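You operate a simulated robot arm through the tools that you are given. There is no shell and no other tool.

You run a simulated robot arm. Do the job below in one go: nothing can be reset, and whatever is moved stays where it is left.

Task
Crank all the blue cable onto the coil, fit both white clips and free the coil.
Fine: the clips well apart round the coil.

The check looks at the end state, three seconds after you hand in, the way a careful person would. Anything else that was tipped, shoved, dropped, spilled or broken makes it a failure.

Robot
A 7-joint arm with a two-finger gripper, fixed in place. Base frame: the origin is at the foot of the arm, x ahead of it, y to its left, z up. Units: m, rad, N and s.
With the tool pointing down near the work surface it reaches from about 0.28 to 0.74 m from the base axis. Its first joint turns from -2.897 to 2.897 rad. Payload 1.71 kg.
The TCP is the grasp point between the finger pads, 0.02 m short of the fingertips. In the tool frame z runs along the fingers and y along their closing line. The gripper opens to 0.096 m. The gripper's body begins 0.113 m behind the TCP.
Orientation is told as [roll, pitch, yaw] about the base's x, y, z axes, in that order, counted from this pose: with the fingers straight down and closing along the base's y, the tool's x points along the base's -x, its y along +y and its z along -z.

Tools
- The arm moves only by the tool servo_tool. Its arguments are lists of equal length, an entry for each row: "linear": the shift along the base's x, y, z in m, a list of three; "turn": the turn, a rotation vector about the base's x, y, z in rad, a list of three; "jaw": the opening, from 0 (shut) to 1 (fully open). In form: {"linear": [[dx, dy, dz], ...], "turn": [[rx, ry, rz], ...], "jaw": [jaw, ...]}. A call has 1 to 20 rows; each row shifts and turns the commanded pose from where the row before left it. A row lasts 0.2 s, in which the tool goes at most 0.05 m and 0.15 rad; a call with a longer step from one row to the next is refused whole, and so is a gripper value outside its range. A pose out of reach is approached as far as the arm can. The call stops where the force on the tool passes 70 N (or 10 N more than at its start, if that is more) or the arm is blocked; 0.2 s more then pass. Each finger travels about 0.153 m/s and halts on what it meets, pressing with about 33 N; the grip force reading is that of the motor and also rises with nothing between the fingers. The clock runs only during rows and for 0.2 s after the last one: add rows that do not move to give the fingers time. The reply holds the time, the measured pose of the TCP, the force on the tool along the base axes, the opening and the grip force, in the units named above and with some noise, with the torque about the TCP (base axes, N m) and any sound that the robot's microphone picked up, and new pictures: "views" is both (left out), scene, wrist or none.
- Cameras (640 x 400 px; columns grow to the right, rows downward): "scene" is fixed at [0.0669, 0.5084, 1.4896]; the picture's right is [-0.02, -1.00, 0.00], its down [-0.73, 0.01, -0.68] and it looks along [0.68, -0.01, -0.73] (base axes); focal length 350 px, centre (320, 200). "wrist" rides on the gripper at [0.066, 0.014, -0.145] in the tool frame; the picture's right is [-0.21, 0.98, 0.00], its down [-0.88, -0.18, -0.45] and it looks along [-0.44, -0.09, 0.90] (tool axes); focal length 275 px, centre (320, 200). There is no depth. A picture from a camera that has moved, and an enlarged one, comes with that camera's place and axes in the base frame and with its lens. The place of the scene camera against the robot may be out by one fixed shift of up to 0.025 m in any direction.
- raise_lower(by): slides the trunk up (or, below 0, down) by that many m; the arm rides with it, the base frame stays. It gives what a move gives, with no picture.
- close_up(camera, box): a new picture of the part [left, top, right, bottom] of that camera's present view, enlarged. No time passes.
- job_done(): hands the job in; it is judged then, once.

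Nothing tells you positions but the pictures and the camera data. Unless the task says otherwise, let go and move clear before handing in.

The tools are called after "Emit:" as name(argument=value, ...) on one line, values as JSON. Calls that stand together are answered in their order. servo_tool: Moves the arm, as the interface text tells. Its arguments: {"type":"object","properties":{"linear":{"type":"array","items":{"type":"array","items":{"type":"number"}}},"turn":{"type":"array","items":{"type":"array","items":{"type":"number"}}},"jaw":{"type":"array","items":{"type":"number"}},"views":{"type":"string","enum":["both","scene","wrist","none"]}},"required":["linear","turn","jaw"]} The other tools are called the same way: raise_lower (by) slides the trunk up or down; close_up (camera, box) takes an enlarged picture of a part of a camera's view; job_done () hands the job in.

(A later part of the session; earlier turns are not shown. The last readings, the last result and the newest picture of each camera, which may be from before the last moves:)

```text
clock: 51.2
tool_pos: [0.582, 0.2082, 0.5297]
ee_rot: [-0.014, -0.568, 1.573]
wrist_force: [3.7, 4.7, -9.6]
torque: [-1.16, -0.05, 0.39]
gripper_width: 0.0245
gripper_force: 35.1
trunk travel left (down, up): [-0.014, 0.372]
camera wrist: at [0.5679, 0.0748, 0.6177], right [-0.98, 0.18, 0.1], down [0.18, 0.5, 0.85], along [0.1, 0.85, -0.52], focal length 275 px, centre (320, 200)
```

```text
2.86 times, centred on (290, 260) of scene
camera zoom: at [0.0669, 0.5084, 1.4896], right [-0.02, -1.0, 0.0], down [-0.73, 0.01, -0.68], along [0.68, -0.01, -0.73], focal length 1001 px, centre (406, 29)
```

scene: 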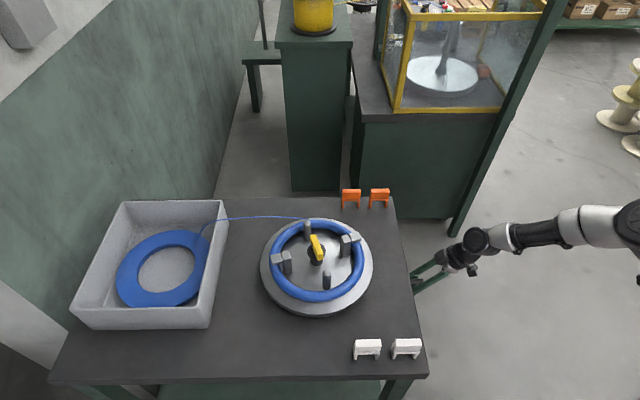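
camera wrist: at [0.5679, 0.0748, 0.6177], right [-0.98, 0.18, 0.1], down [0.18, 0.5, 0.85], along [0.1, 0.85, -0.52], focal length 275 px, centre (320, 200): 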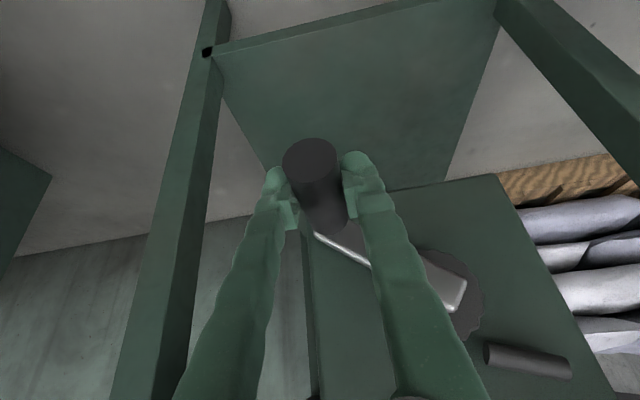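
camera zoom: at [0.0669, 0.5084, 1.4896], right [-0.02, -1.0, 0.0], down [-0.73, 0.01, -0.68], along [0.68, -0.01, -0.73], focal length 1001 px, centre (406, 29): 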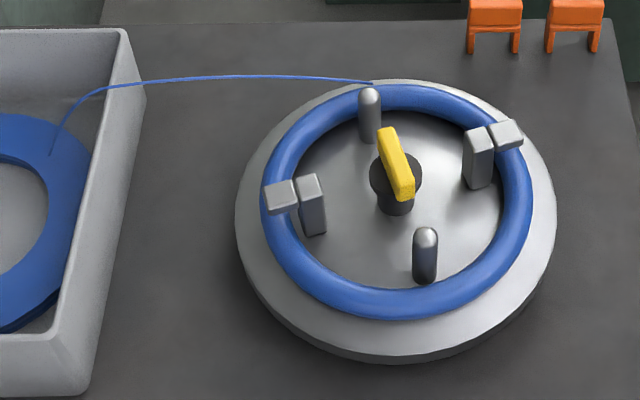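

The plate turned about twice the crank angle, and the blue ring is visibly thicker. The grip held well, so I'll carry on through the bottom and up the −x side.

Emit:
servo_tool(linear=[[-0.00844, 0, -0.00756], [-0.0094, 0, -0.00631], [-0.0102, 0, -0.00494], [-0.01078, 0, -0.00348], [-0.01116, 0, -0.00193], [-0.01132, 0, -0.00035], [-0.01127, 0, 0.00123], [-0.01098, 0, 0.00279], [-0.01049, 0, 0.0043], [-0.00977, 0, 0.00571], [-0.0089, 0, 0.00702], [-0.00781, 0, 0.00819], [-0.00661, 0, 0.00921], [-0.00525, 0, 0.01004], [-0.00381, 0, 0.01067], [-0.00228, 0, 0.0111], [-0.0007, 0, 0.0113], [0.00088, 0, 0.0113], [0, 0, 0]], turn=[[0, 0, 0], [0, 0, 0], [0, 0, 0], [0, 0, 0], [0, 0, 0], [0, 0, 0], [0, 0, 0], [0, 0, 0], [0, 0, 0], [0, 0, 0], [0, 0, 0], [0, 0, 0], [0, 0, 0], [0, 0, 0], [0, 0, 0], [0, 0, 0], [0, 0, 0], [0, 0, 0], [0, 0, 0]], jaw=[0.1, 0.1, 0.1, 0.1, 0.1, 0.1, 0.1, 0.1, 0.1, 0.1, 0.1, 0.1, 0.1, 0.1, 0.1, 0.1, 0.1, 0.1, 0.1], views="both")

Emit:
close_up(camera="scene", box=[80, 190, 400, 340])

```text
clock: 55.2
tool_pos: [0.4417, 0.2067, 0.5972]
ee_rot: [-0.013, -0.57, 1.571]
wrist_force: [-1.5, 3.5, -12.1]
torque: [1.04, 0.0, 0.27]
gripper_width: 0.0246
gripper_force: 34.2
trunk travel left (down, up): [-0.014, 0.372]
camera wrist: at [0.4277, 0.074, 0.684], right [-0.98, 0.18, 0.1], down [0.18, 0.5, 0.85], along [0.1, 0.85, -0.52], focal length 275 px, centre (320, 200)
```

scene: 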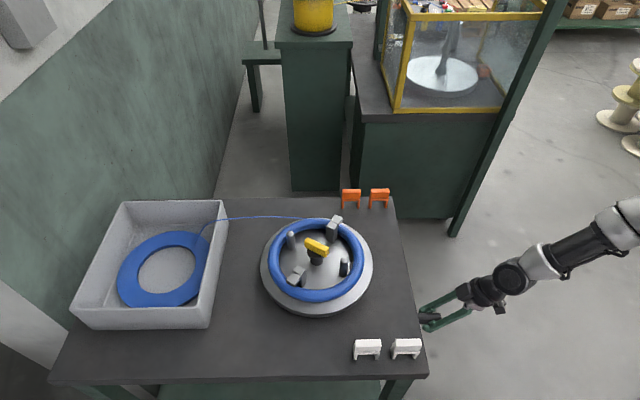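
wrist: 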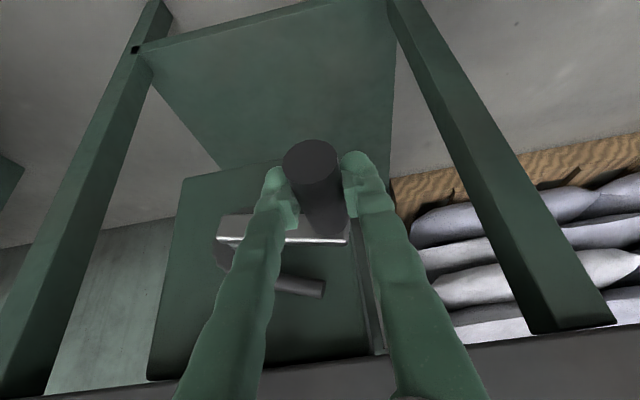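

```text
2.00 times, centred on (240, 265) of scene
camera zoom: at [0.0669, 0.5084, 1.4896], right [-0.02, -1.0, 0.0], down [-0.73, 0.01, -0.68], along [0.68, -0.01, -0.73], focal length 700 px, centre (480, 70)
```

zoom: 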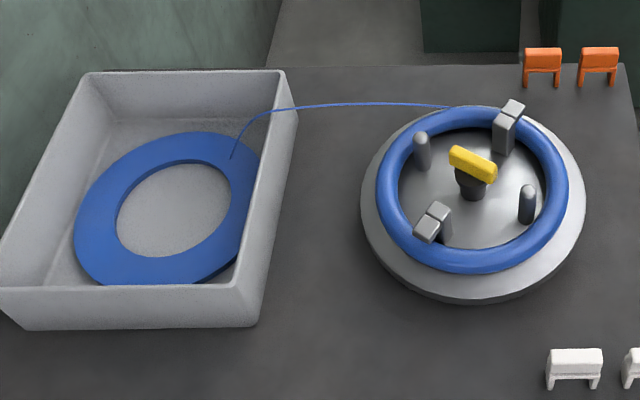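

Forces are low and the supply coil shrinks steadily. I'll continue over the top and down the +x side with the refined circle.

Emit:
servo_tool(linear=[[0.00401, 0, 0.01646], [0.00735, 0, 0.01526], [0.01035, 0, 0.01339], [0.01292, 0, 0.01095], [0.0149, 0, 0.00803], [0.01626, 0, 0.00476], [0.01689, 0, 0.00127], [0.01677, 0, -0.00227], [0.01595, 0, -0.00571], [0.0144, 0, -0.0089], [0.01225, 0, -0.0117], [0.00954, 0, -0.01399], [0.00642, 0, -0.01566], [0.00303, 0, -0.01666], [-0.0005, 0, -0.01693], [-0.00401, 0, -0.01646], [-0.00735, 0, -0.01526], [-0.01035, 0, -0.01339], [0, 0, 0]], turn=[[0, 0, 0], [0, 0, 0], [0, 0, 0], [0, 0, 0], [0, 0, 0], [0, 0, 0], [0, 0, 0], [0, 0, 0], [0, 0, 0], [0, 0, 0], [0, 0, 0], [0, 0, 0], [0, 0, 0], [0, 0, 0], [0, 0, 0], [0, 0, 0], [0, 0, 0], [0, 0, 0], [0, 0, 0]], jaw=[0.1, 0.1, 0.1, 0.1, 0.1, 0.1, 0.1, 0.1, 0.1, 0.1, 0.1, 0.1, 0.1, 0.1, 0.1, 0.1, 0.1, 0.1, 0.1], views="both")

Emit:
close_up(camera="scene", box=[80, 190, 400, 340])

```text
clock: 59.2
tool_pos: [0.5769, 0.2079, 0.5292]
ee_rot: [-0.001, -0.566, 1.573]
wrist_force: [-11.2, -17.6, -17.9]
torque: [-1.0, 0.06, 0.43]
gripper_width: 0.0264
gripper_force: 35.0
trunk travel left (down, up): [-0.014, 0.372]
camera wrist: at [0.5646, 0.0752, 0.6173], right [-0.98, 0.17, 0.11], down [0.18, 0.5, 0.85], along [0.09, 0.85, -0.52], focal length 275 px, centre (320, 200)
```

scene: 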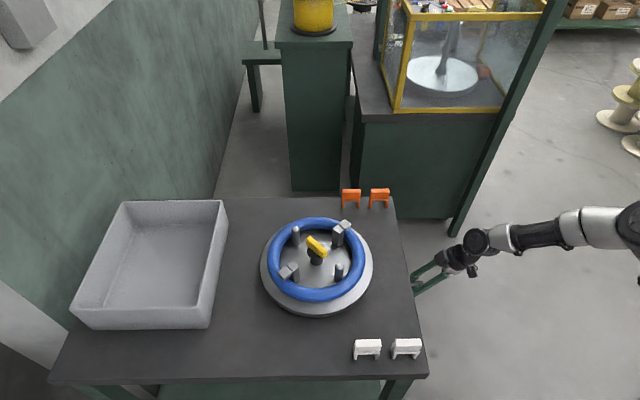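
wrist: 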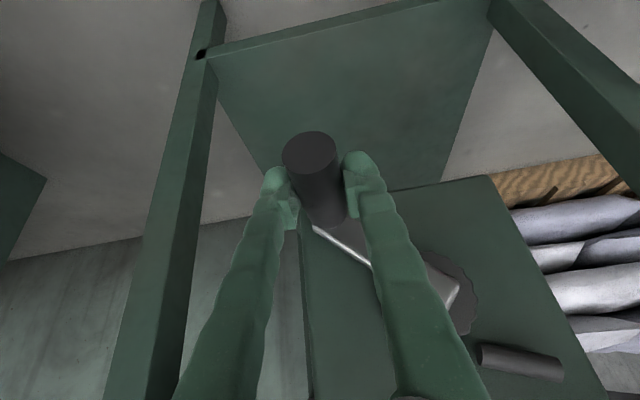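

```text
2.00 times, centred on (240, 265) of scene
camera zoom: at [0.0669, 0.5084, 1.4896], right [-0.02, -1.0, 0.0], down [-0.73, 0.01, -0.68], along [0.68, -0.01, -0.73], focal length 700 px, centre (480, 70)
```

zoom: 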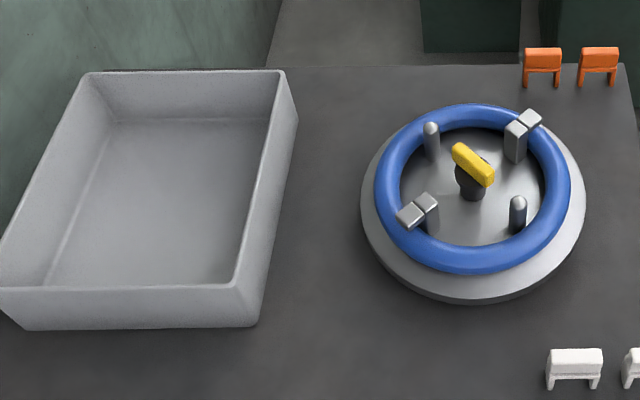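

The bin is empty: all the cable is on the reel and the ring is now thick. I'll look closely at the reel for any loose tail before positioning it for the clips.

Emit:
close_up(camera="scene", box=[250, 195, 390, 325])

Emit:
close_up(camera="scene", box=[60, 180, 260, 340])

```text
3.08 times, centred on (320, 260) of scene
camera zoom: at [0.0669, 0.5084, 1.4896], right [-0.02, -1.0, 0.0], down [-0.73, 0.01, -0.68], along [0.68, -0.01, -0.73], focal length 1078 px, centre (320, 15)
```

zoom: 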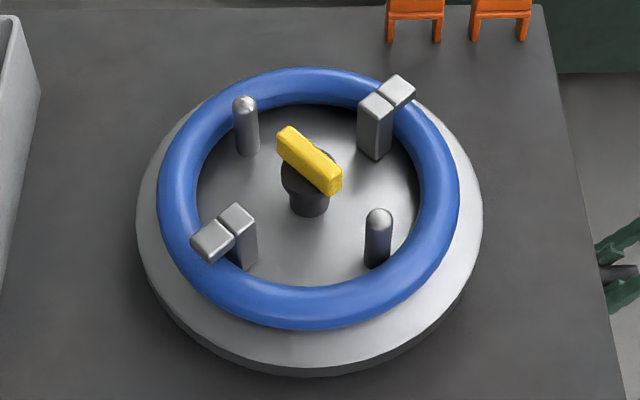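

```text
2.50 times, centred on (160, 260) of scene
camera zoom: at [0.0669, 0.5084, 1.4896], right [-0.02, -1.0, 0.0], down [-0.73, 0.01, -0.68], along [0.68, -0.01, -0.73], focal length 876 px, centre (720, 50)
```

zoom: 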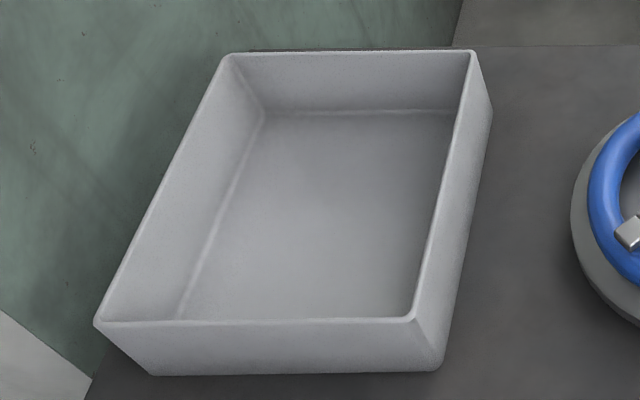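

No loose tail remains. I'll nudge the crank a bit more so the hooks sit at ±y (plate about −90°), which leaves clear ring spots for the clips, then release the grip.

Emit:
servo_tool(linear=[[-0.0039, 0, -0.00358], [-0.0039, 0, -0.00358], [-0.00433, 0, -0.00305], [-0.00434, 0, -0.00304], [-0.0047, 0, -0.00245], [-0.0047, 0, -0.00245], [0, 0, 0], [0, 0, 0], [0, 0, 0]], turn=[[0, 0, 0], [0, 0, 0], [0, 0, 0], [0, 0, 0], [0, 0, 0], [0, 0, 0], [0, 0, 0], [0, 0, 0], [0, 0, 0]], jaw=[0.1, 0.1, 0.1, 0.1, 0.1, 0.1, 0.1, 0.1, 0.1], views="scene")

Emit:
close_up(camera="scene", box=[250, 195, 390, 325])

```text
clock: 61.2
tool_pos: [0.5497, 0.2081, 0.5096]
ee_rot: [0.003, -0.565, 1.57]
wrist_force: [0.3, 10.2, -41.9]
torque: [-0.71, -0.02, 0.21]
gripper_width: 0.0259
gripper_force: 35.2
trunk travel left (down, up): [-0.014, 0.372]
```

scene: 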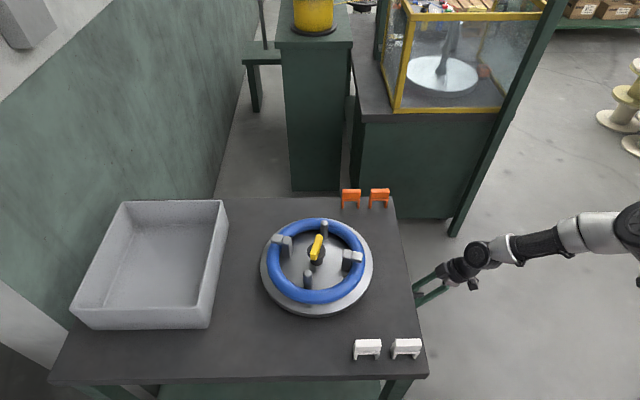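

```text
3.08 times, centred on (320, 260) of scene
camera zoom: at [0.0669, 0.5084, 1.4896], right [-0.02, -1.0, 0.0], down [-0.73, 0.01, -0.68], along [0.68, -0.01, -0.73], focal length 1078 px, centre (320, 15)
```

zoom: 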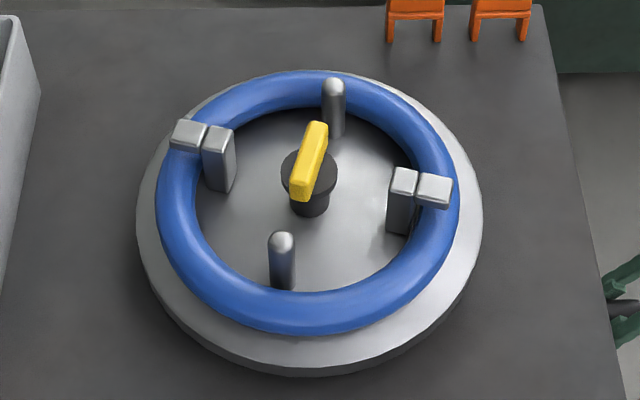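

The hooks now sit near φ=−105° and 75°, pins near 163° and −17°, leaving clear ring spots near −55° and 130°. I'll release the crank and back away along the tool axis.

Emit:
servo_tool(linear=[[0, 0, 0.003], [0, 0, 0], [0, 0, 0], [0, -0.022, 0.034], [0, -0.022, 0.034], [0, -0.022, 0.034], [0, -0.022, 0.034], [0, 0, 0]], turn=[[0, 0, 0], [0, 0, 0], [0, 0, 0], [0, 0, 0], [0, 0, 0], [0, 0, 0], [0, 0, 0], [0, 0, 0]], jaw=[0.1, 0.4, 0.6, 0.6, 0.6, 0.6, 0.6, 0.6], views="both")

Emit:
close_up(camera="scene", box=[250, 195, 390, 325])

```text
clock: 63.0
tool_pos: [0.5517, 0.119, 0.6554]
ee_rot: [-0.01, -0.568, 1.571]
wrist_force: [-1.3, -0.2, 0.0]
torque: [0.0, 0.01, -0.02]
gripper_width: 0.0576
gripper_force: 0.1
trunk travel left (down, up): [-0.014, 0.372]
camera wrist: at [0.5379, -0.0143, 0.7426], right [-0.98, 0.18, 0.1], down [0.18, 0.5, 0.85], along [0.1, 0.85, -0.52], focal length 275 px, centre (320, 200)
```

scene: 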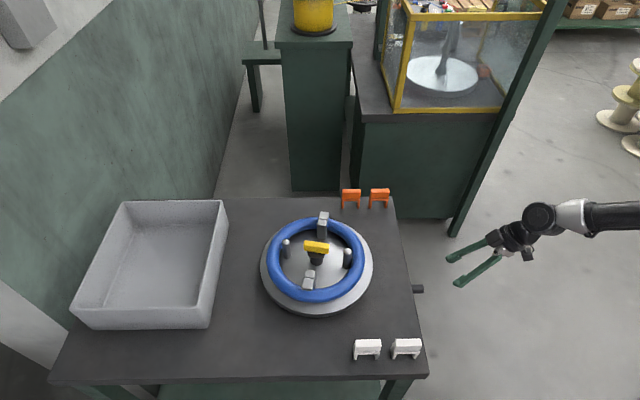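
wrist: 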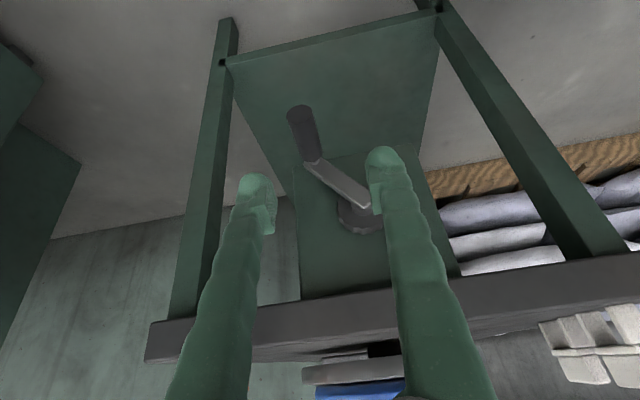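

```text
3.08 times, centred on (320, 260) of scene
camera zoom: at [0.0669, 0.5084, 1.4896], right [-0.02, -1.0, 0.0], down [-0.73, 0.01, -0.68], along [0.68, -0.01, -0.73], focal length 1078 px, centre (320, 15)
```

zoom: 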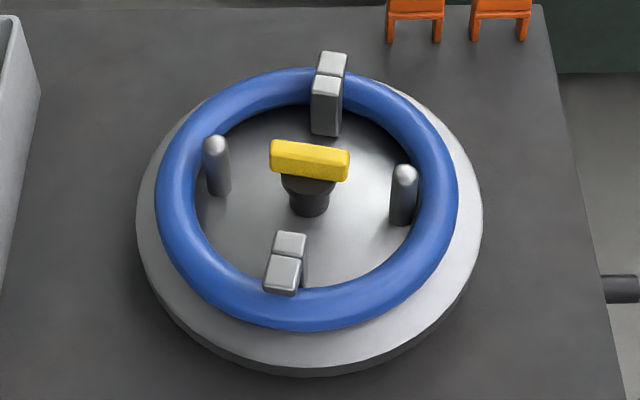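

The cable is fully wound and the plate has come round so the hooks are near ±x and the pins near ±y. I'll now rise, straighten the tool, and go look at the white clips.

Emit:
servo_tool(linear=[[0, -0.01, 0.045], [0, 0, 0.045], [0, 0, 0.045], [0, 0, 0.045], [0, 0, 0.045], [0, 0, 0.045], [-0.035, 0.03, 0.01], [-0.035, 0.03, 0.01], [-0.035, 0.03, 0], [-0.035, 0.03, 0], [-0.035, 0.03, 0], [-0.035, 0.03, 0], [0, 0, 0], [0, 0, 0]], turn=[[-0.095, 0, 0], [-0.095, 0, 0], [-0.095, 0, 0], [-0.095, 0, 0], [-0.095, 0, 0], [-0.095, 0, 0], [0, 0, 0], [0, 0, 0], [0, 0, 0], [0, 0, 0], [0, 0, 0], [0, 0, 0], [0, 0, 0], [0, 0, 0]], jaw=[0.6, 0.6, 0.6, 0.6, 0.6, 0.6, 0.6, 0.6, 0.6, 0.6, 0.6, 0.6, 0.6, 0.6], views="both")

Emit:
close_up(camera="wrist", box=[220, 60, 460, 260])

```text
clock: 66.0
tool_pos: [0.3447, 0.2895, 0.9391]
ee_rot: [-0.011, 0.001, 1.573]
wrist_force: [0.4, 0.2, -0.1]
torque: [0.01, 0.0, -0.01]
gripper_width: 0.0578
gripper_force: 0.2
trunk travel left (down, up): [-0.014, 0.372]
camera wrist: at [0.3313, 0.2244, 1.0848], right [-0.98, 0.2, -0.01], down [0.18, 0.88, 0.45], along [0.1, 0.43, -0.9], focal length 275 px, centre (320, 200)
```

scene: 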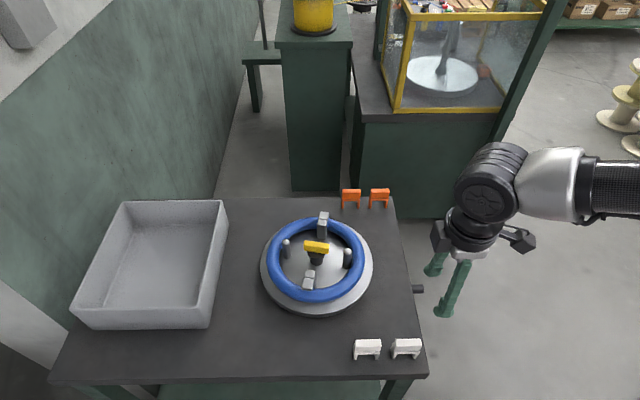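
wrist: 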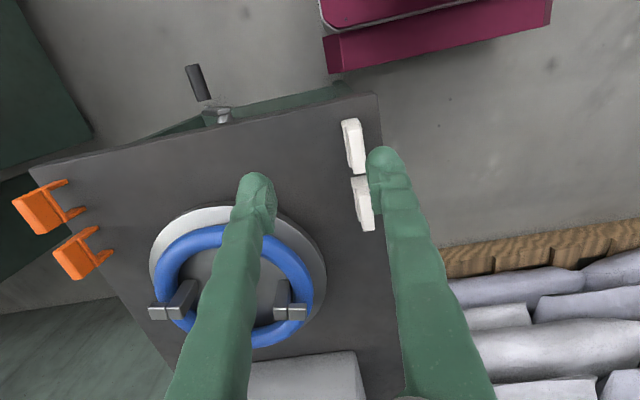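

```text
2.00 times, centred on (340, 160) of wrist
camera zoom: at [0.3313, 0.2244, 1.0848], right [-0.98, 0.2, -0.01], down [0.18, 0.88, 0.45], along [0.1, 0.43, -0.9], focal length 551 px, centre (280, 280)
```

zoom: 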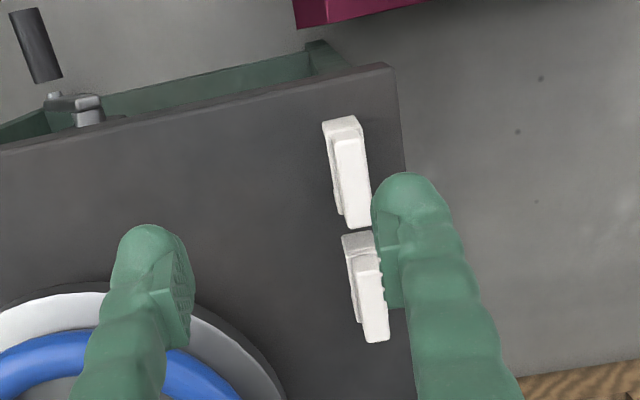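

The clips show at about (0.312, 0.322) and (0.312, 0.403), blocks about 5.5 cm long along y and 1.6 cm thick. I'll get a closer look to nail down their heights.

Emit:
servo_tool(linear=[[-0.015, 0.02, -0.03], [-0.016, 0.02, -0.03], [0, 0, 0], [0, 0, 0]], turn=[[0.011, 0, 0], [0, 0, 0], [0, 0, 0], [0, 0, 0]], jaw=[0.6, 0.6, 0.6, 0.6], views="wrist")

Emit:
close_up(camera="wrist", box=[240, 60, 440, 220])

Emit:
close_up(camera="scene", box=[340, 325, 440, 375])

```text
clock: 67.0
tool_pos: [0.3125, 0.3316, 0.8836]
ee_rot: [-0.01, -0.012, 1.574]
wrist_force: [0.1, -0.5, 0.1]
torque: [0.02, -0.03, 0.0]
gripper_width: 0.0576
gripper_force: 0.0
trunk travel left (down, up): [-0.014, 0.372]
camera wrist: at [0.2986, 0.2648, 1.0271], right [-0.98, 0.2, -0.01], down [0.18, 0.87, 0.46], along [0.1, 0.44, -0.89], focal length 275 px, centre (320, 200)
```

wrist: 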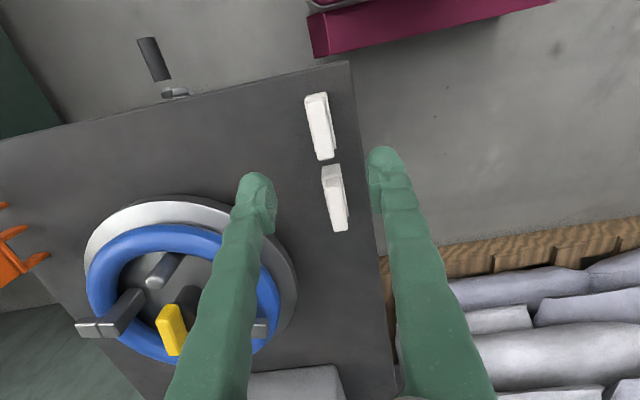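

```text
2.50 times, centred on (340, 140) of wrist
camera zoom: at [0.2986, 0.2648, 1.0271], right [-0.98, 0.2, -0.01], down [0.18, 0.87, 0.46], along [0.1, 0.44, -0.89], focal length 688 px, centre (270, 350)
```

zoom: 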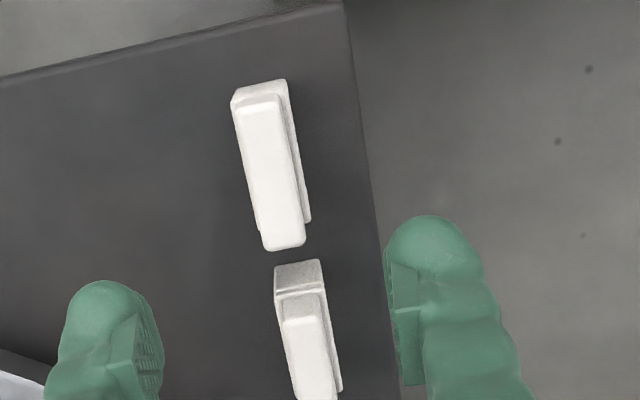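

```text
6.40 times, centred on (390, 350) of scene
camera zoom: at [0.0669, 0.5084, 1.4896], right [-0.02, -1.0, 0.0], down [-0.73, 0.01, -0.68], along [0.68, -0.01, -0.73], focal length 2242 px, centre (-128, -760)
```

zoom: 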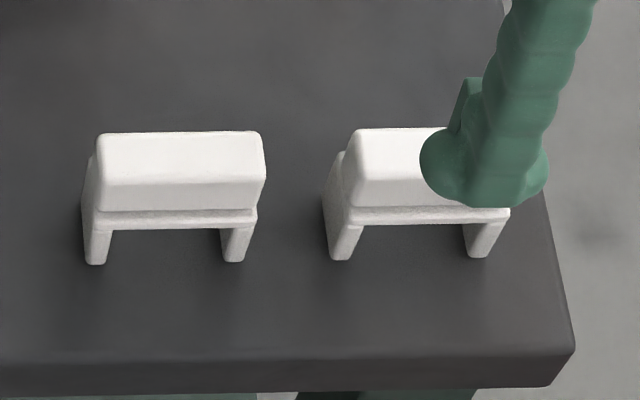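

I want the clip's height exactly, so I'll tilt the camera for a side view of the clips from the −y side.

Emit:
servo_tool(linear=[[0, -0.03, 0.01], [0, -0.03, 0], [0, -0.03, 0], [0, -0.03, -0.01], [0.01, -0.02, -0.03], [0, 0, 0], [0, 0, 0]], turn=[[0.13, 0, 0], [0.13, 0, 0], [0.13, 0, 0], [0.13, 0, 0], [0.13, 0, 0], [0, 0, 0], [0, 0, 0]], jaw=[0.6, 0.6, 0.6, 0.6, 0.6, 0.6, 0.6], views="wrist")

Emit:
close_up(camera="wrist", box=[240, 60, 440, 220])

```text
clock: 68.6
tool_pos: [0.3245, 0.191, 0.8524]
ee_rot: [-0.012, -0.66, 1.571]
wrist_force: [-0.3, -0.3, 1.0]
torque: [-0.04, -0.02, 0.0]
gripper_width: 0.0575
gripper_force: 0.1
trunk travel left (down, up): [-0.014, 0.372]
camera wrist: at [0.3111, 0.0509, 0.9267], right [-0.98, 0.17, 0.12], down [0.18, 0.42, 0.89], along [0.1, 0.89, -0.44], focal length 275 px, centre (320, 200)
```

wrist: 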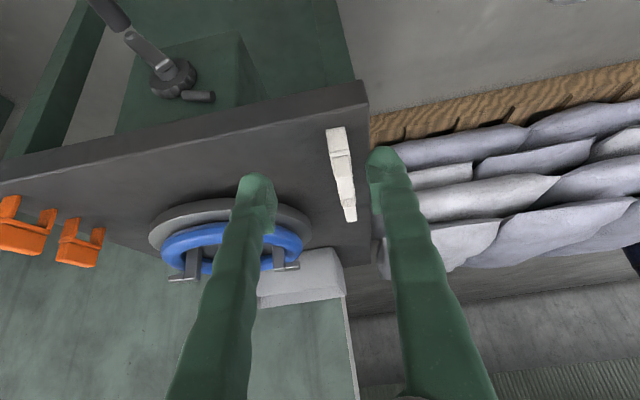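

```text
2.50 times, centred on (340, 140) of wrist
camera zoom: at [0.3111, 0.0509, 0.9267], right [-0.98, 0.17, 0.12], down [0.18, 0.42, 0.89], along [0.1, 0.89, -0.44], focal length 688 px, centre (270, 350)
```

zoom: 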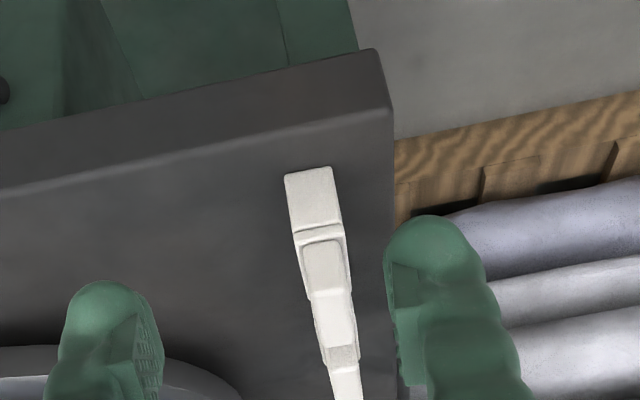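

The side view gives the clip: table at z≈0.722, ledge at about 0.757, block top at about 0.783, block 1.6 cm thick in x. I'll straighten the tool and hover over the clip at y≈0.403.

Emit:
servo_tool(linear=[[0, 0.01, 0.03], [0, 0.03, 0.02], [-0.004, 0.035, 0.01], [-0.004, 0.035, 0], [-0.004, 0.035, 0], [0, 0.035, -0.02], [0, 0.032, -0.03], [0, 0, 0], [0, 0, 0]], turn=[[-0.13, 0, 0], [-0.13, 0, 0], [-0.13, 0, 0], [-0.13, 0, 0], [-0.13, 0, 0], [0, 0, 0], [0, 0, 0], [0, 0, 0], [0, 0, 0]], jaw=[0.6, 0.6, 0.6, 0.6, 0.6, 0.55, 0.5, 0.5, 0.5], views="both")

Emit:
close_up(camera="wrist", box=[220, 60, 440, 220])

Emit:
close_up(camera="scene", box=[320, 315, 440, 385])

```text
clock: 70.6
tool_pos: [0.3085, 0.4039, 0.8654]
ee_rot: [-0.013, -0.01, 1.573]
wrist_force: [0.1, -0.2, 0.3]
torque: [0.06, -0.01, 0.02]
gripper_width: 0.0482
gripper_force: 0.1
trunk travel left (down, up): [-0.014, 0.372]
camera wrist: at [0.2942, 0.337, 1.0107], right [-0.98, 0.2, -0.01], down [0.18, 0.87, 0.46], along [0.1, 0.45, -0.89], focal length 275 px, centre (320, 200)
```

scene: 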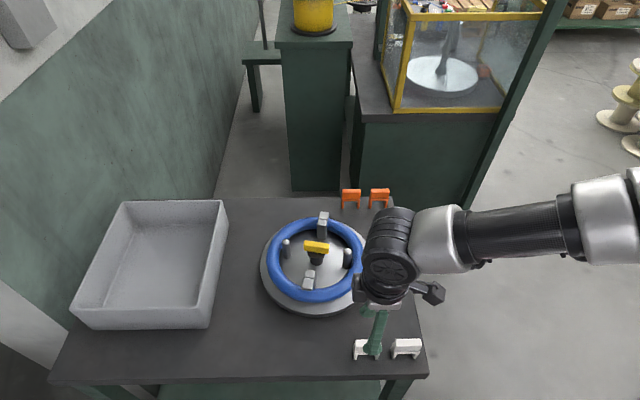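
wrist: 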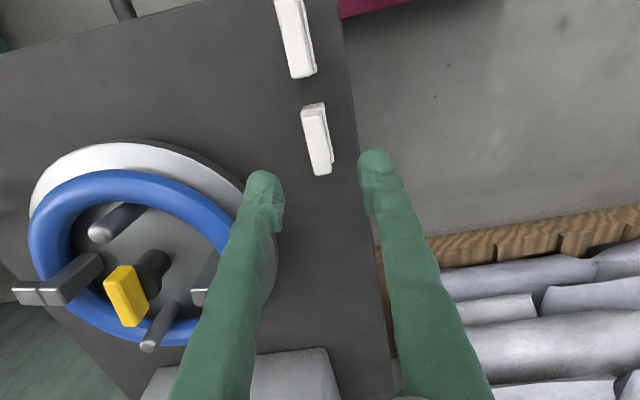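

```text
2.50 times, centred on (330, 140) of wrist
camera zoom: at [0.2942, 0.337, 1.0107], right [-0.98, 0.2, -0.01], down [0.18, 0.87, 0.46], along [0.1, 0.45, -0.89], focal length 688 px, centre (295, 350)
```

zoom: 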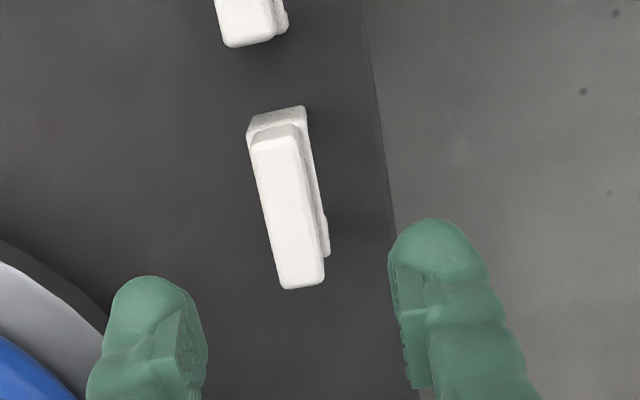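

```text
5.33 times, centred on (380, 350) of scene
camera zoom: at [0.0669, 0.5084, 1.4896], right [-0.02, -1.0, 0.0], down [-0.73, 0.01, -0.68], along [0.68, -0.01, -0.73], focal length 1868 px, centre (0, -600)
```

zoom: 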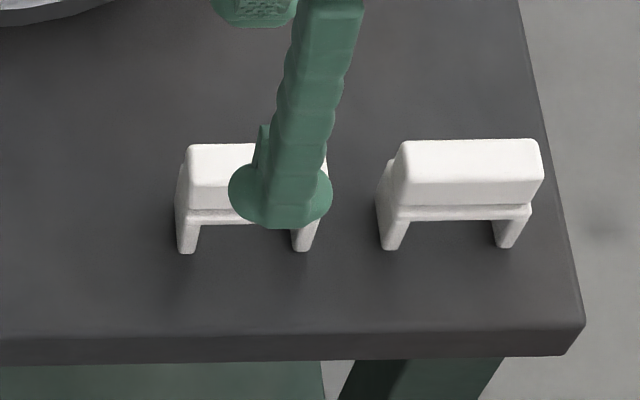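

Clip B's block centre is at (0.312, 0.401). I'll descend so the fingertips sit just above its ledge, and close on the block.

Emit:
servo_tool(linear=[[0.0032, -0.003, -0.02], [0, 0, -0.03], [0, 0, -0.026], [0, 0, -0.01], [0, 0, 0], [0, 0, 0], [0, 0, 0], [0, 0, 0]], turn=[[-0.01, 0.013, 0], [0, 0, 0], [0, 0, 0], [0, 0, 0], [0, 0, 0], [0, 0, 0], [0, 0, 0], [0, 0, 0]], jaw=[0.5, 0.5, 0.5, 0.5, 0.5, 0.25, 0.05, 0.05], views="both")

Emit:
close_up(camera="scene", box=[320, 315, 440, 385])

```text
clock: 72.4
tool_pos: [0.314, 0.3984, 0.7787]
ee_rot: [0.004, 0.0, 1.571]
wrist_force: [0.1, -0.4, 0.4]
torque: [0.0, 0.01, 0.0]
gripper_width: 0.0141
gripper_force: 32.5
trunk travel left (down, up): [-0.014, 0.372]
camera wrist: at [0.3019, 0.3337, 0.9238], right [-0.98, 0.2, 0.0], down [0.18, 0.88, 0.45], along [0.09, 0.44, -0.9], focal length 275 px, centre (320, 200)
```

scene: 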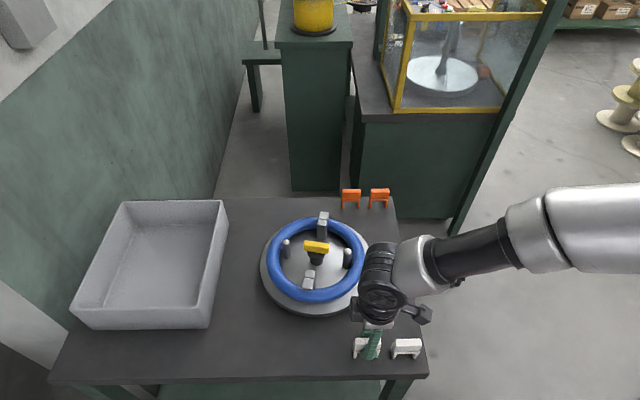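
wrist: 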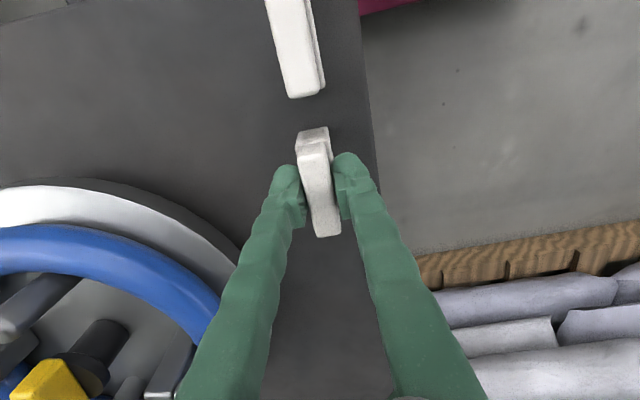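

```text
5.33 times, centred on (380, 350) of scene
camera zoom: at [0.0669, 0.5084, 1.4896], right [-0.02, -1.0, 0.0], down [-0.73, 0.01, -0.68], along [0.68, -0.01, -0.73], focal length 1868 px, centre (0, -600)
```

zoom: 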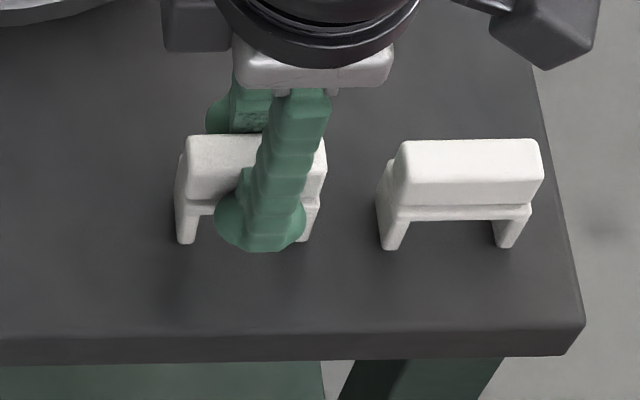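

Clip B is gripped. I'll lift it, rotate it to the radial direction for the ring spot near φ=127°, and hover there to check alignment.

Emit:
servo_tool(linear=[[0, 0, 0.03], [0, 0, 0.045], [0, 0, 0.045], [0.02, 0.025, 0.04], [0.025, 0.03, 0.01], [0.025, 0.03, 0], [0.025, 0.03, 0], [0.025, 0.03, 0], [0.025, 0.03, 0], [0.006, 0.008, 0], [0, 0, 0], [0, 0, 0]], turn=[[0, 0, 0], [0, 0, 0], [0, 0, 0], [0, 0, 0.1], [0, 0, 0.1], [0, 0, 0.1], [0, 0, 0.1], [0, 0, 0.1], [0, 0, 0.1], [0, 0, 0.046], [0, 0, 0], [0, 0, 0]], jaw=[0.05, 0.05, 0.05, 0.05, 0.05, 0.05, 0.05, 0.05, 0.05, 0.05, 0.05, 0.05], views="both")

Emit:
close_up(camera="wrist", box=[160, 60, 480, 300])

Emit:
close_up(camera="scene", box=[230, 190, 390, 325])

```text
refused: row 4 steps farther than a row can; nothing moved
```

```text
1.67 times, centred on (320, 180) of wrist
camera zoom: at [0.3019, 0.3337, 0.9238], right [-0.98, 0.2, 0.0], down [0.18, 0.88, 0.45], along [0.09, 0.44, -0.9], focal length 459 px, centre (320, 233)
```

zoom: 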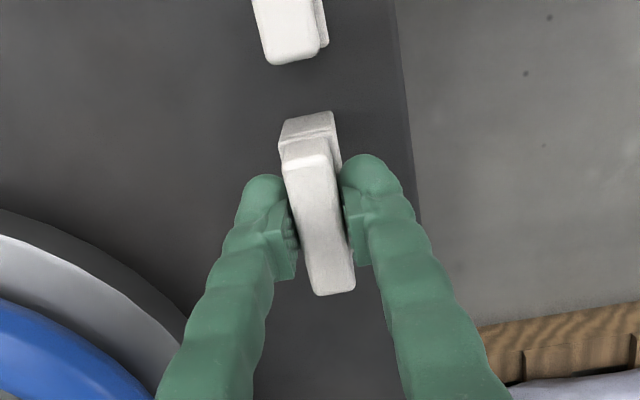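

```text
2.96 times, centred on (310, 258) of scene
camera zoom: at [0.0669, 0.5084, 1.4896], right [-0.02, -1.0, 0.0], down [-0.73, 0.01, -0.68], along [0.68, -0.01, -0.73], focal length 1038 px, centre (350, 30)
```

zoom: 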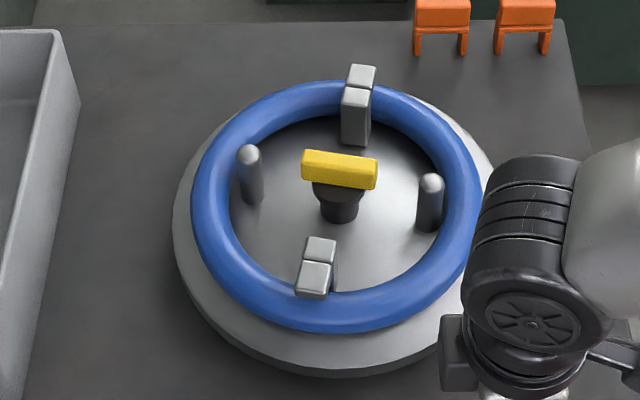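

One step was slightly too long, so nothing moved. I'll send the same lift and transfer with shorter steps.

Emit:
servo_tool(linear=[[0, 0, 0.03], [0, 0, 0.045], [0, 0, 0.045], [0, 0, 0.045], [0.025, 0.03, 0], [0.025, 0.03, 0], [0.025, 0.03, 0], [0.025, 0.03, 0], [0.025, 0.03, 0], [0.026, 0.033, 0], [0, 0, 0], [0, 0, 0]], turn=[[0, 0, 0], [0, 0, 0], [0, 0, 0], [0, 0, 0.1], [0, 0, 0.1], [0, 0, 0.1], [0, 0, 0.1], [0, 0, 0.1], [0, 0, 0.1], [0, 0, 0.046], [0, 0, 0], [0, 0, 0]], jaw=[0.05, 0.05, 0.05, 0.05, 0.05, 0.05, 0.05, 0.05, 0.05, 0.05, 0.05, 0.05], views="both")

Emit:
close_up(camera="wrist", box=[160, 60, 480, 300])

Emit:
close_up(camera="scene", box=[230, 190, 390, 325])

```text
clock: 75.0
tool_pos: [0.4428, 0.5562, 0.9456]
ee_rot: [0.005, 0.0, 2.186]
wrist_force: [0.1, -0.1, -0.1]
torque: [-0.02, 0.04, 0.0]
gripper_width: 0.0142
gripper_force: 32.8
out of reach, approached as far as the arm can: row 10
trunk travel left (down, up): [-0.014, 0.372]
camera wrist: at [0.4723, 0.4951, 1.0914], right [-0.92, -0.4, 0.0], down [-0.35, 0.82, 0.44], along [-0.18, 0.41, -0.9], focal length 275 px, centre (320, 200)
```

scene: 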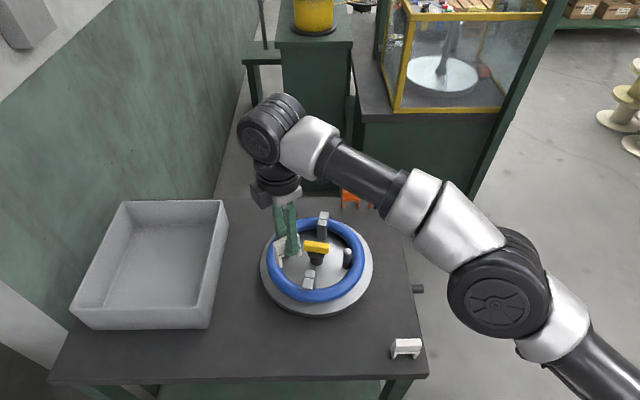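
wrist: 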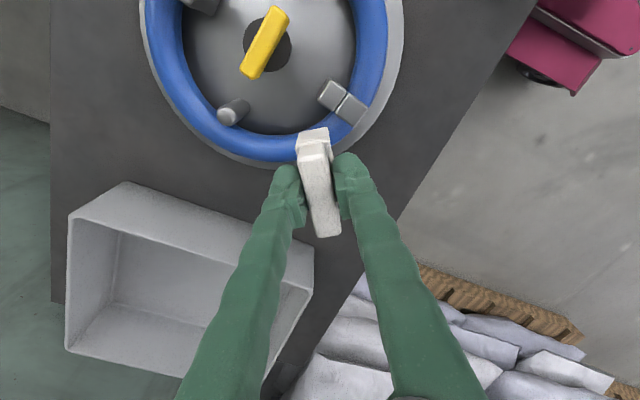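

```text
1.67 times, centred on (320, 180) of wrist
camera zoom: at [0.4723, 0.4951, 1.0914], right [-0.92, -0.4, 0.0], down [-0.35, 0.82, 0.44], along [-0.18, 0.41, -0.9], focal length 459 px, centre (320, 233)
```

zoom: 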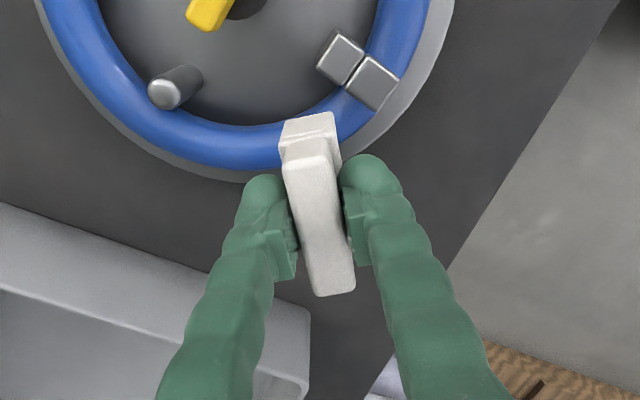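

```text
2.96 times, centred on (310, 258) of scene
camera zoom: at [0.0669, 0.5084, 1.4896], right [-0.02, -1.0, 0.0], down [-0.73, 0.01, -0.68], along [0.68, -0.01, -0.73], focal length 1038 px, centre (350, 30)
```

zoom: 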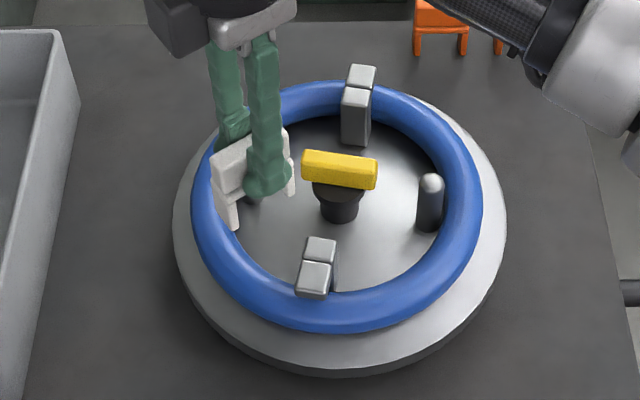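

The arm is at its reach limit here because the trunk is too low for this height. I'll raise the trunk by 0.2 m (the clip is high and clear), then come back down.

Emit:
raise_lower(by=0.2)

```text
clock: 77.1
tool_pos: [0.4443, 0.5571, 1.1465]
ee_rot: [0.004, -0.001, 2.186]
wrist_force: [0.1, 0.0, 0.5]
torque: [0.01, 0.0, -0.02]
gripper_width: 0.0142
gripper_force: 32.6
trunk travel left (down, up): [-0.214, 0.172]
```

Now I'll come down over the ring spot near φ=127°, staying above it at z≈0.90.

Emit:
servo_tool(linear=[[0, 0, -0.04], [0, 0, -0.045], [0, 0, -0.045], [0, 0, -0.045], [0.01, 0.012, -0.035], [0.0107, 0.0119, -0.03], [0, 0, 0], [0, 0, 0]], turn=[[0, 0, 0], [0, 0, 0], [0, 0, 0], [0, 0, 0], [0, 0, 0.015], [0, 0, 0.015], [0, 0, 0], [0, 0, 0]], jaw=[0.05, 0.05, 0.05, 0.05, 0.05, 0.05, 0.05, 0.05], views="both")

Emit:
close_up(camera="wrist", box=[160, 0, 480, 260])

Emit:
close_up(camera="scene", box=[230, 190, 390, 325])

```text
clock: 78.9
tool_pos: [0.4633, 0.5765, 0.9046]
ee_rot: [0.004, -0.003, 2.215]
wrist_force: [1.2, 0.3, -0.1]
torque: [0.0, 0.02, 0.0]
gripper_width: 0.0143
gripper_force: 33.0
trunk travel left (down, up): [-0.214, 0.172]
camera wrist: at [0.4927, 0.5175, 1.0502], right [-0.91, -0.42, 0.0], down [-0.38, 0.81, 0.45], along [-0.19, 0.4, -0.9], focal length 275 px, centre (320, 200)
```

scene: 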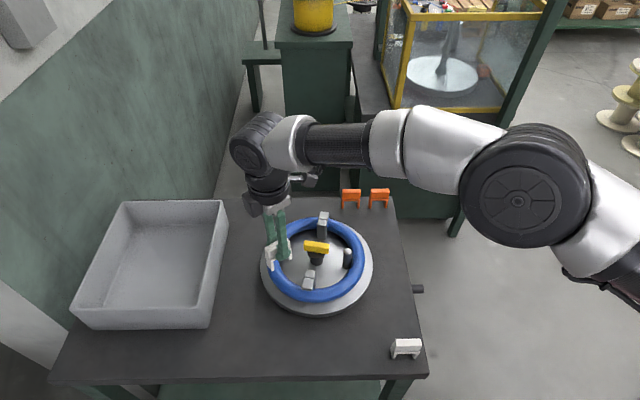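
wrist: 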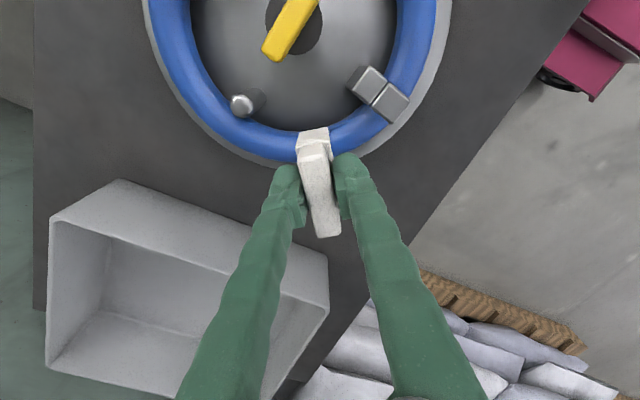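

```text
1.54 times, centred on (320, 130) of wrist
camera zoom: at [0.4927, 0.5175, 1.0502], right [-0.91, -0.42, 0.0], down [-0.38, 0.81, 0.45], along [-0.19, 0.4, -0.9], focal length 424 px, centre (320, 308)
```

zoom: 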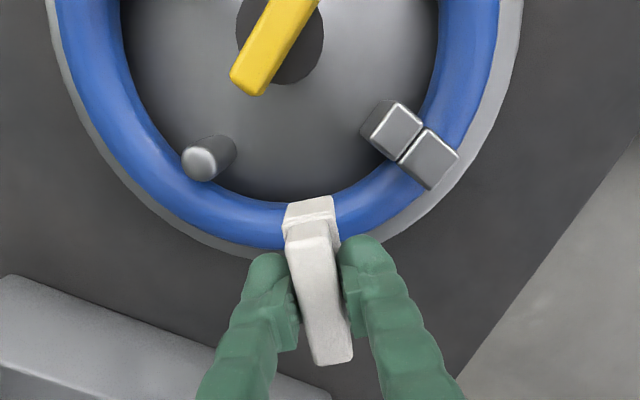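

```text
2.96 times, centred on (310, 258) of scene
camera zoom: at [0.0669, 0.5084, 1.4896], right [-0.02, -1.0, 0.0], down [-0.73, 0.01, -0.68], along [0.68, -0.01, -0.73], focal length 1038 px, centre (350, 30)
```

zoom: 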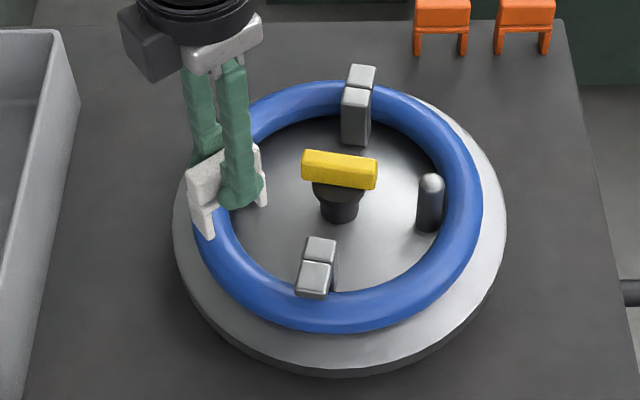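

The clip is aligned radially over the ring. My measurement says it needs about 3 mm more outward; I'll adjust and descend until the legs are just above the coil, then recheck.

Emit:
servo_tool(linear=[[-0.0005, 0.0032, -0.015], [0, 0, -0.015], [0, 0, -0.012], [0, 0, 0], [0, 0, 0]], turn=[[0, 0, 0.01], [0, 0, 0], [0, 0, 0], [0, 0, 0], [0, 0, 0]], jaw=[0.05, 0.05, 0.05, 0.05, 0.05], views="wrist")

Emit:
close_up(camera="wrist", box=[220, 60, 420, 220])

Emit:
close_up(camera="scene", box=[245, 210, 345, 300])

```text
clock: 80.1
tool_pos: [0.4621, 0.5792, 0.8626]
ee_rot: [0.003, -0.002, 2.224]
wrist_force: [0.2, 0.8, -0.2]
torque: [0.02, 0.0, 0.0]
gripper_width: 0.0141
gripper_force: 33.8
trunk travel left (down, up): [-0.214, 0.172]
camera wrist: at [0.4937, 0.5199, 1.009], right [-0.9, -0.43, 0.0], down [-0.38, 0.81, 0.45], along [-0.19, 0.4, -0.9], focal length 275 px, centre (320, 200)
```

wrist: 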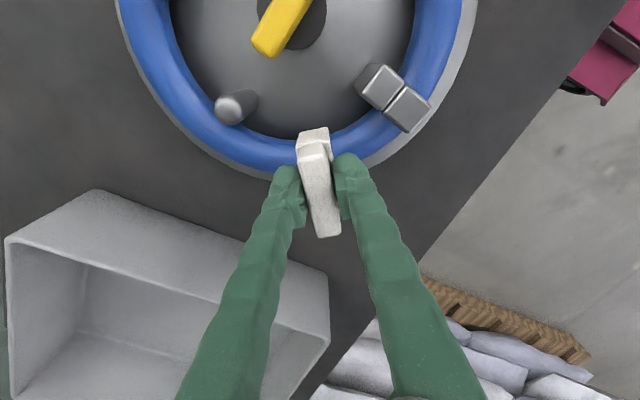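

```text
2.50 times, centred on (320, 140) of wrist
camera zoom: at [0.4937, 0.5199, 1.009], right [-0.9, -0.43, 0.0], down [-0.38, 0.81, 0.45], along [-0.19, 0.4, -0.9], focal length 688 px, centre (320, 350)
```

zoom: 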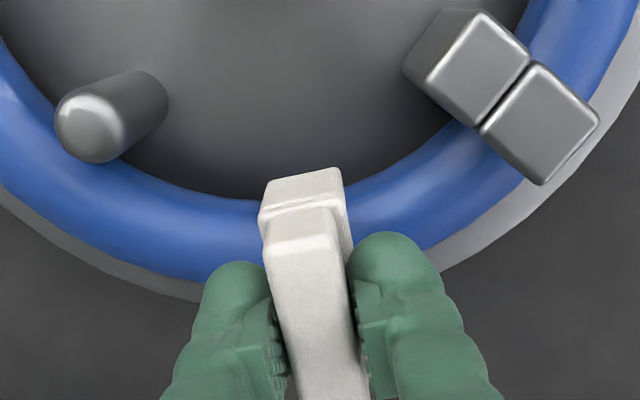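

```text
4.44 times, centred on (295, 255) of scene
camera zoom: at [0.0669, 0.5084, 1.4896], right [-0.02, -1.0, 0.0], down [-0.73, 0.01, -0.68], along [0.68, -0.01, -0.73], focal length 1557 px, centre (431, -44)
```

zoom: 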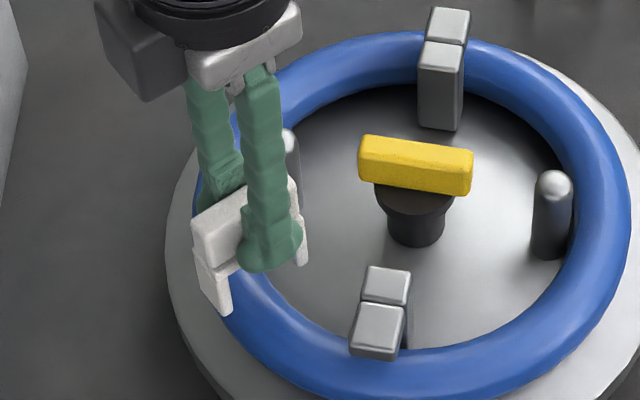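

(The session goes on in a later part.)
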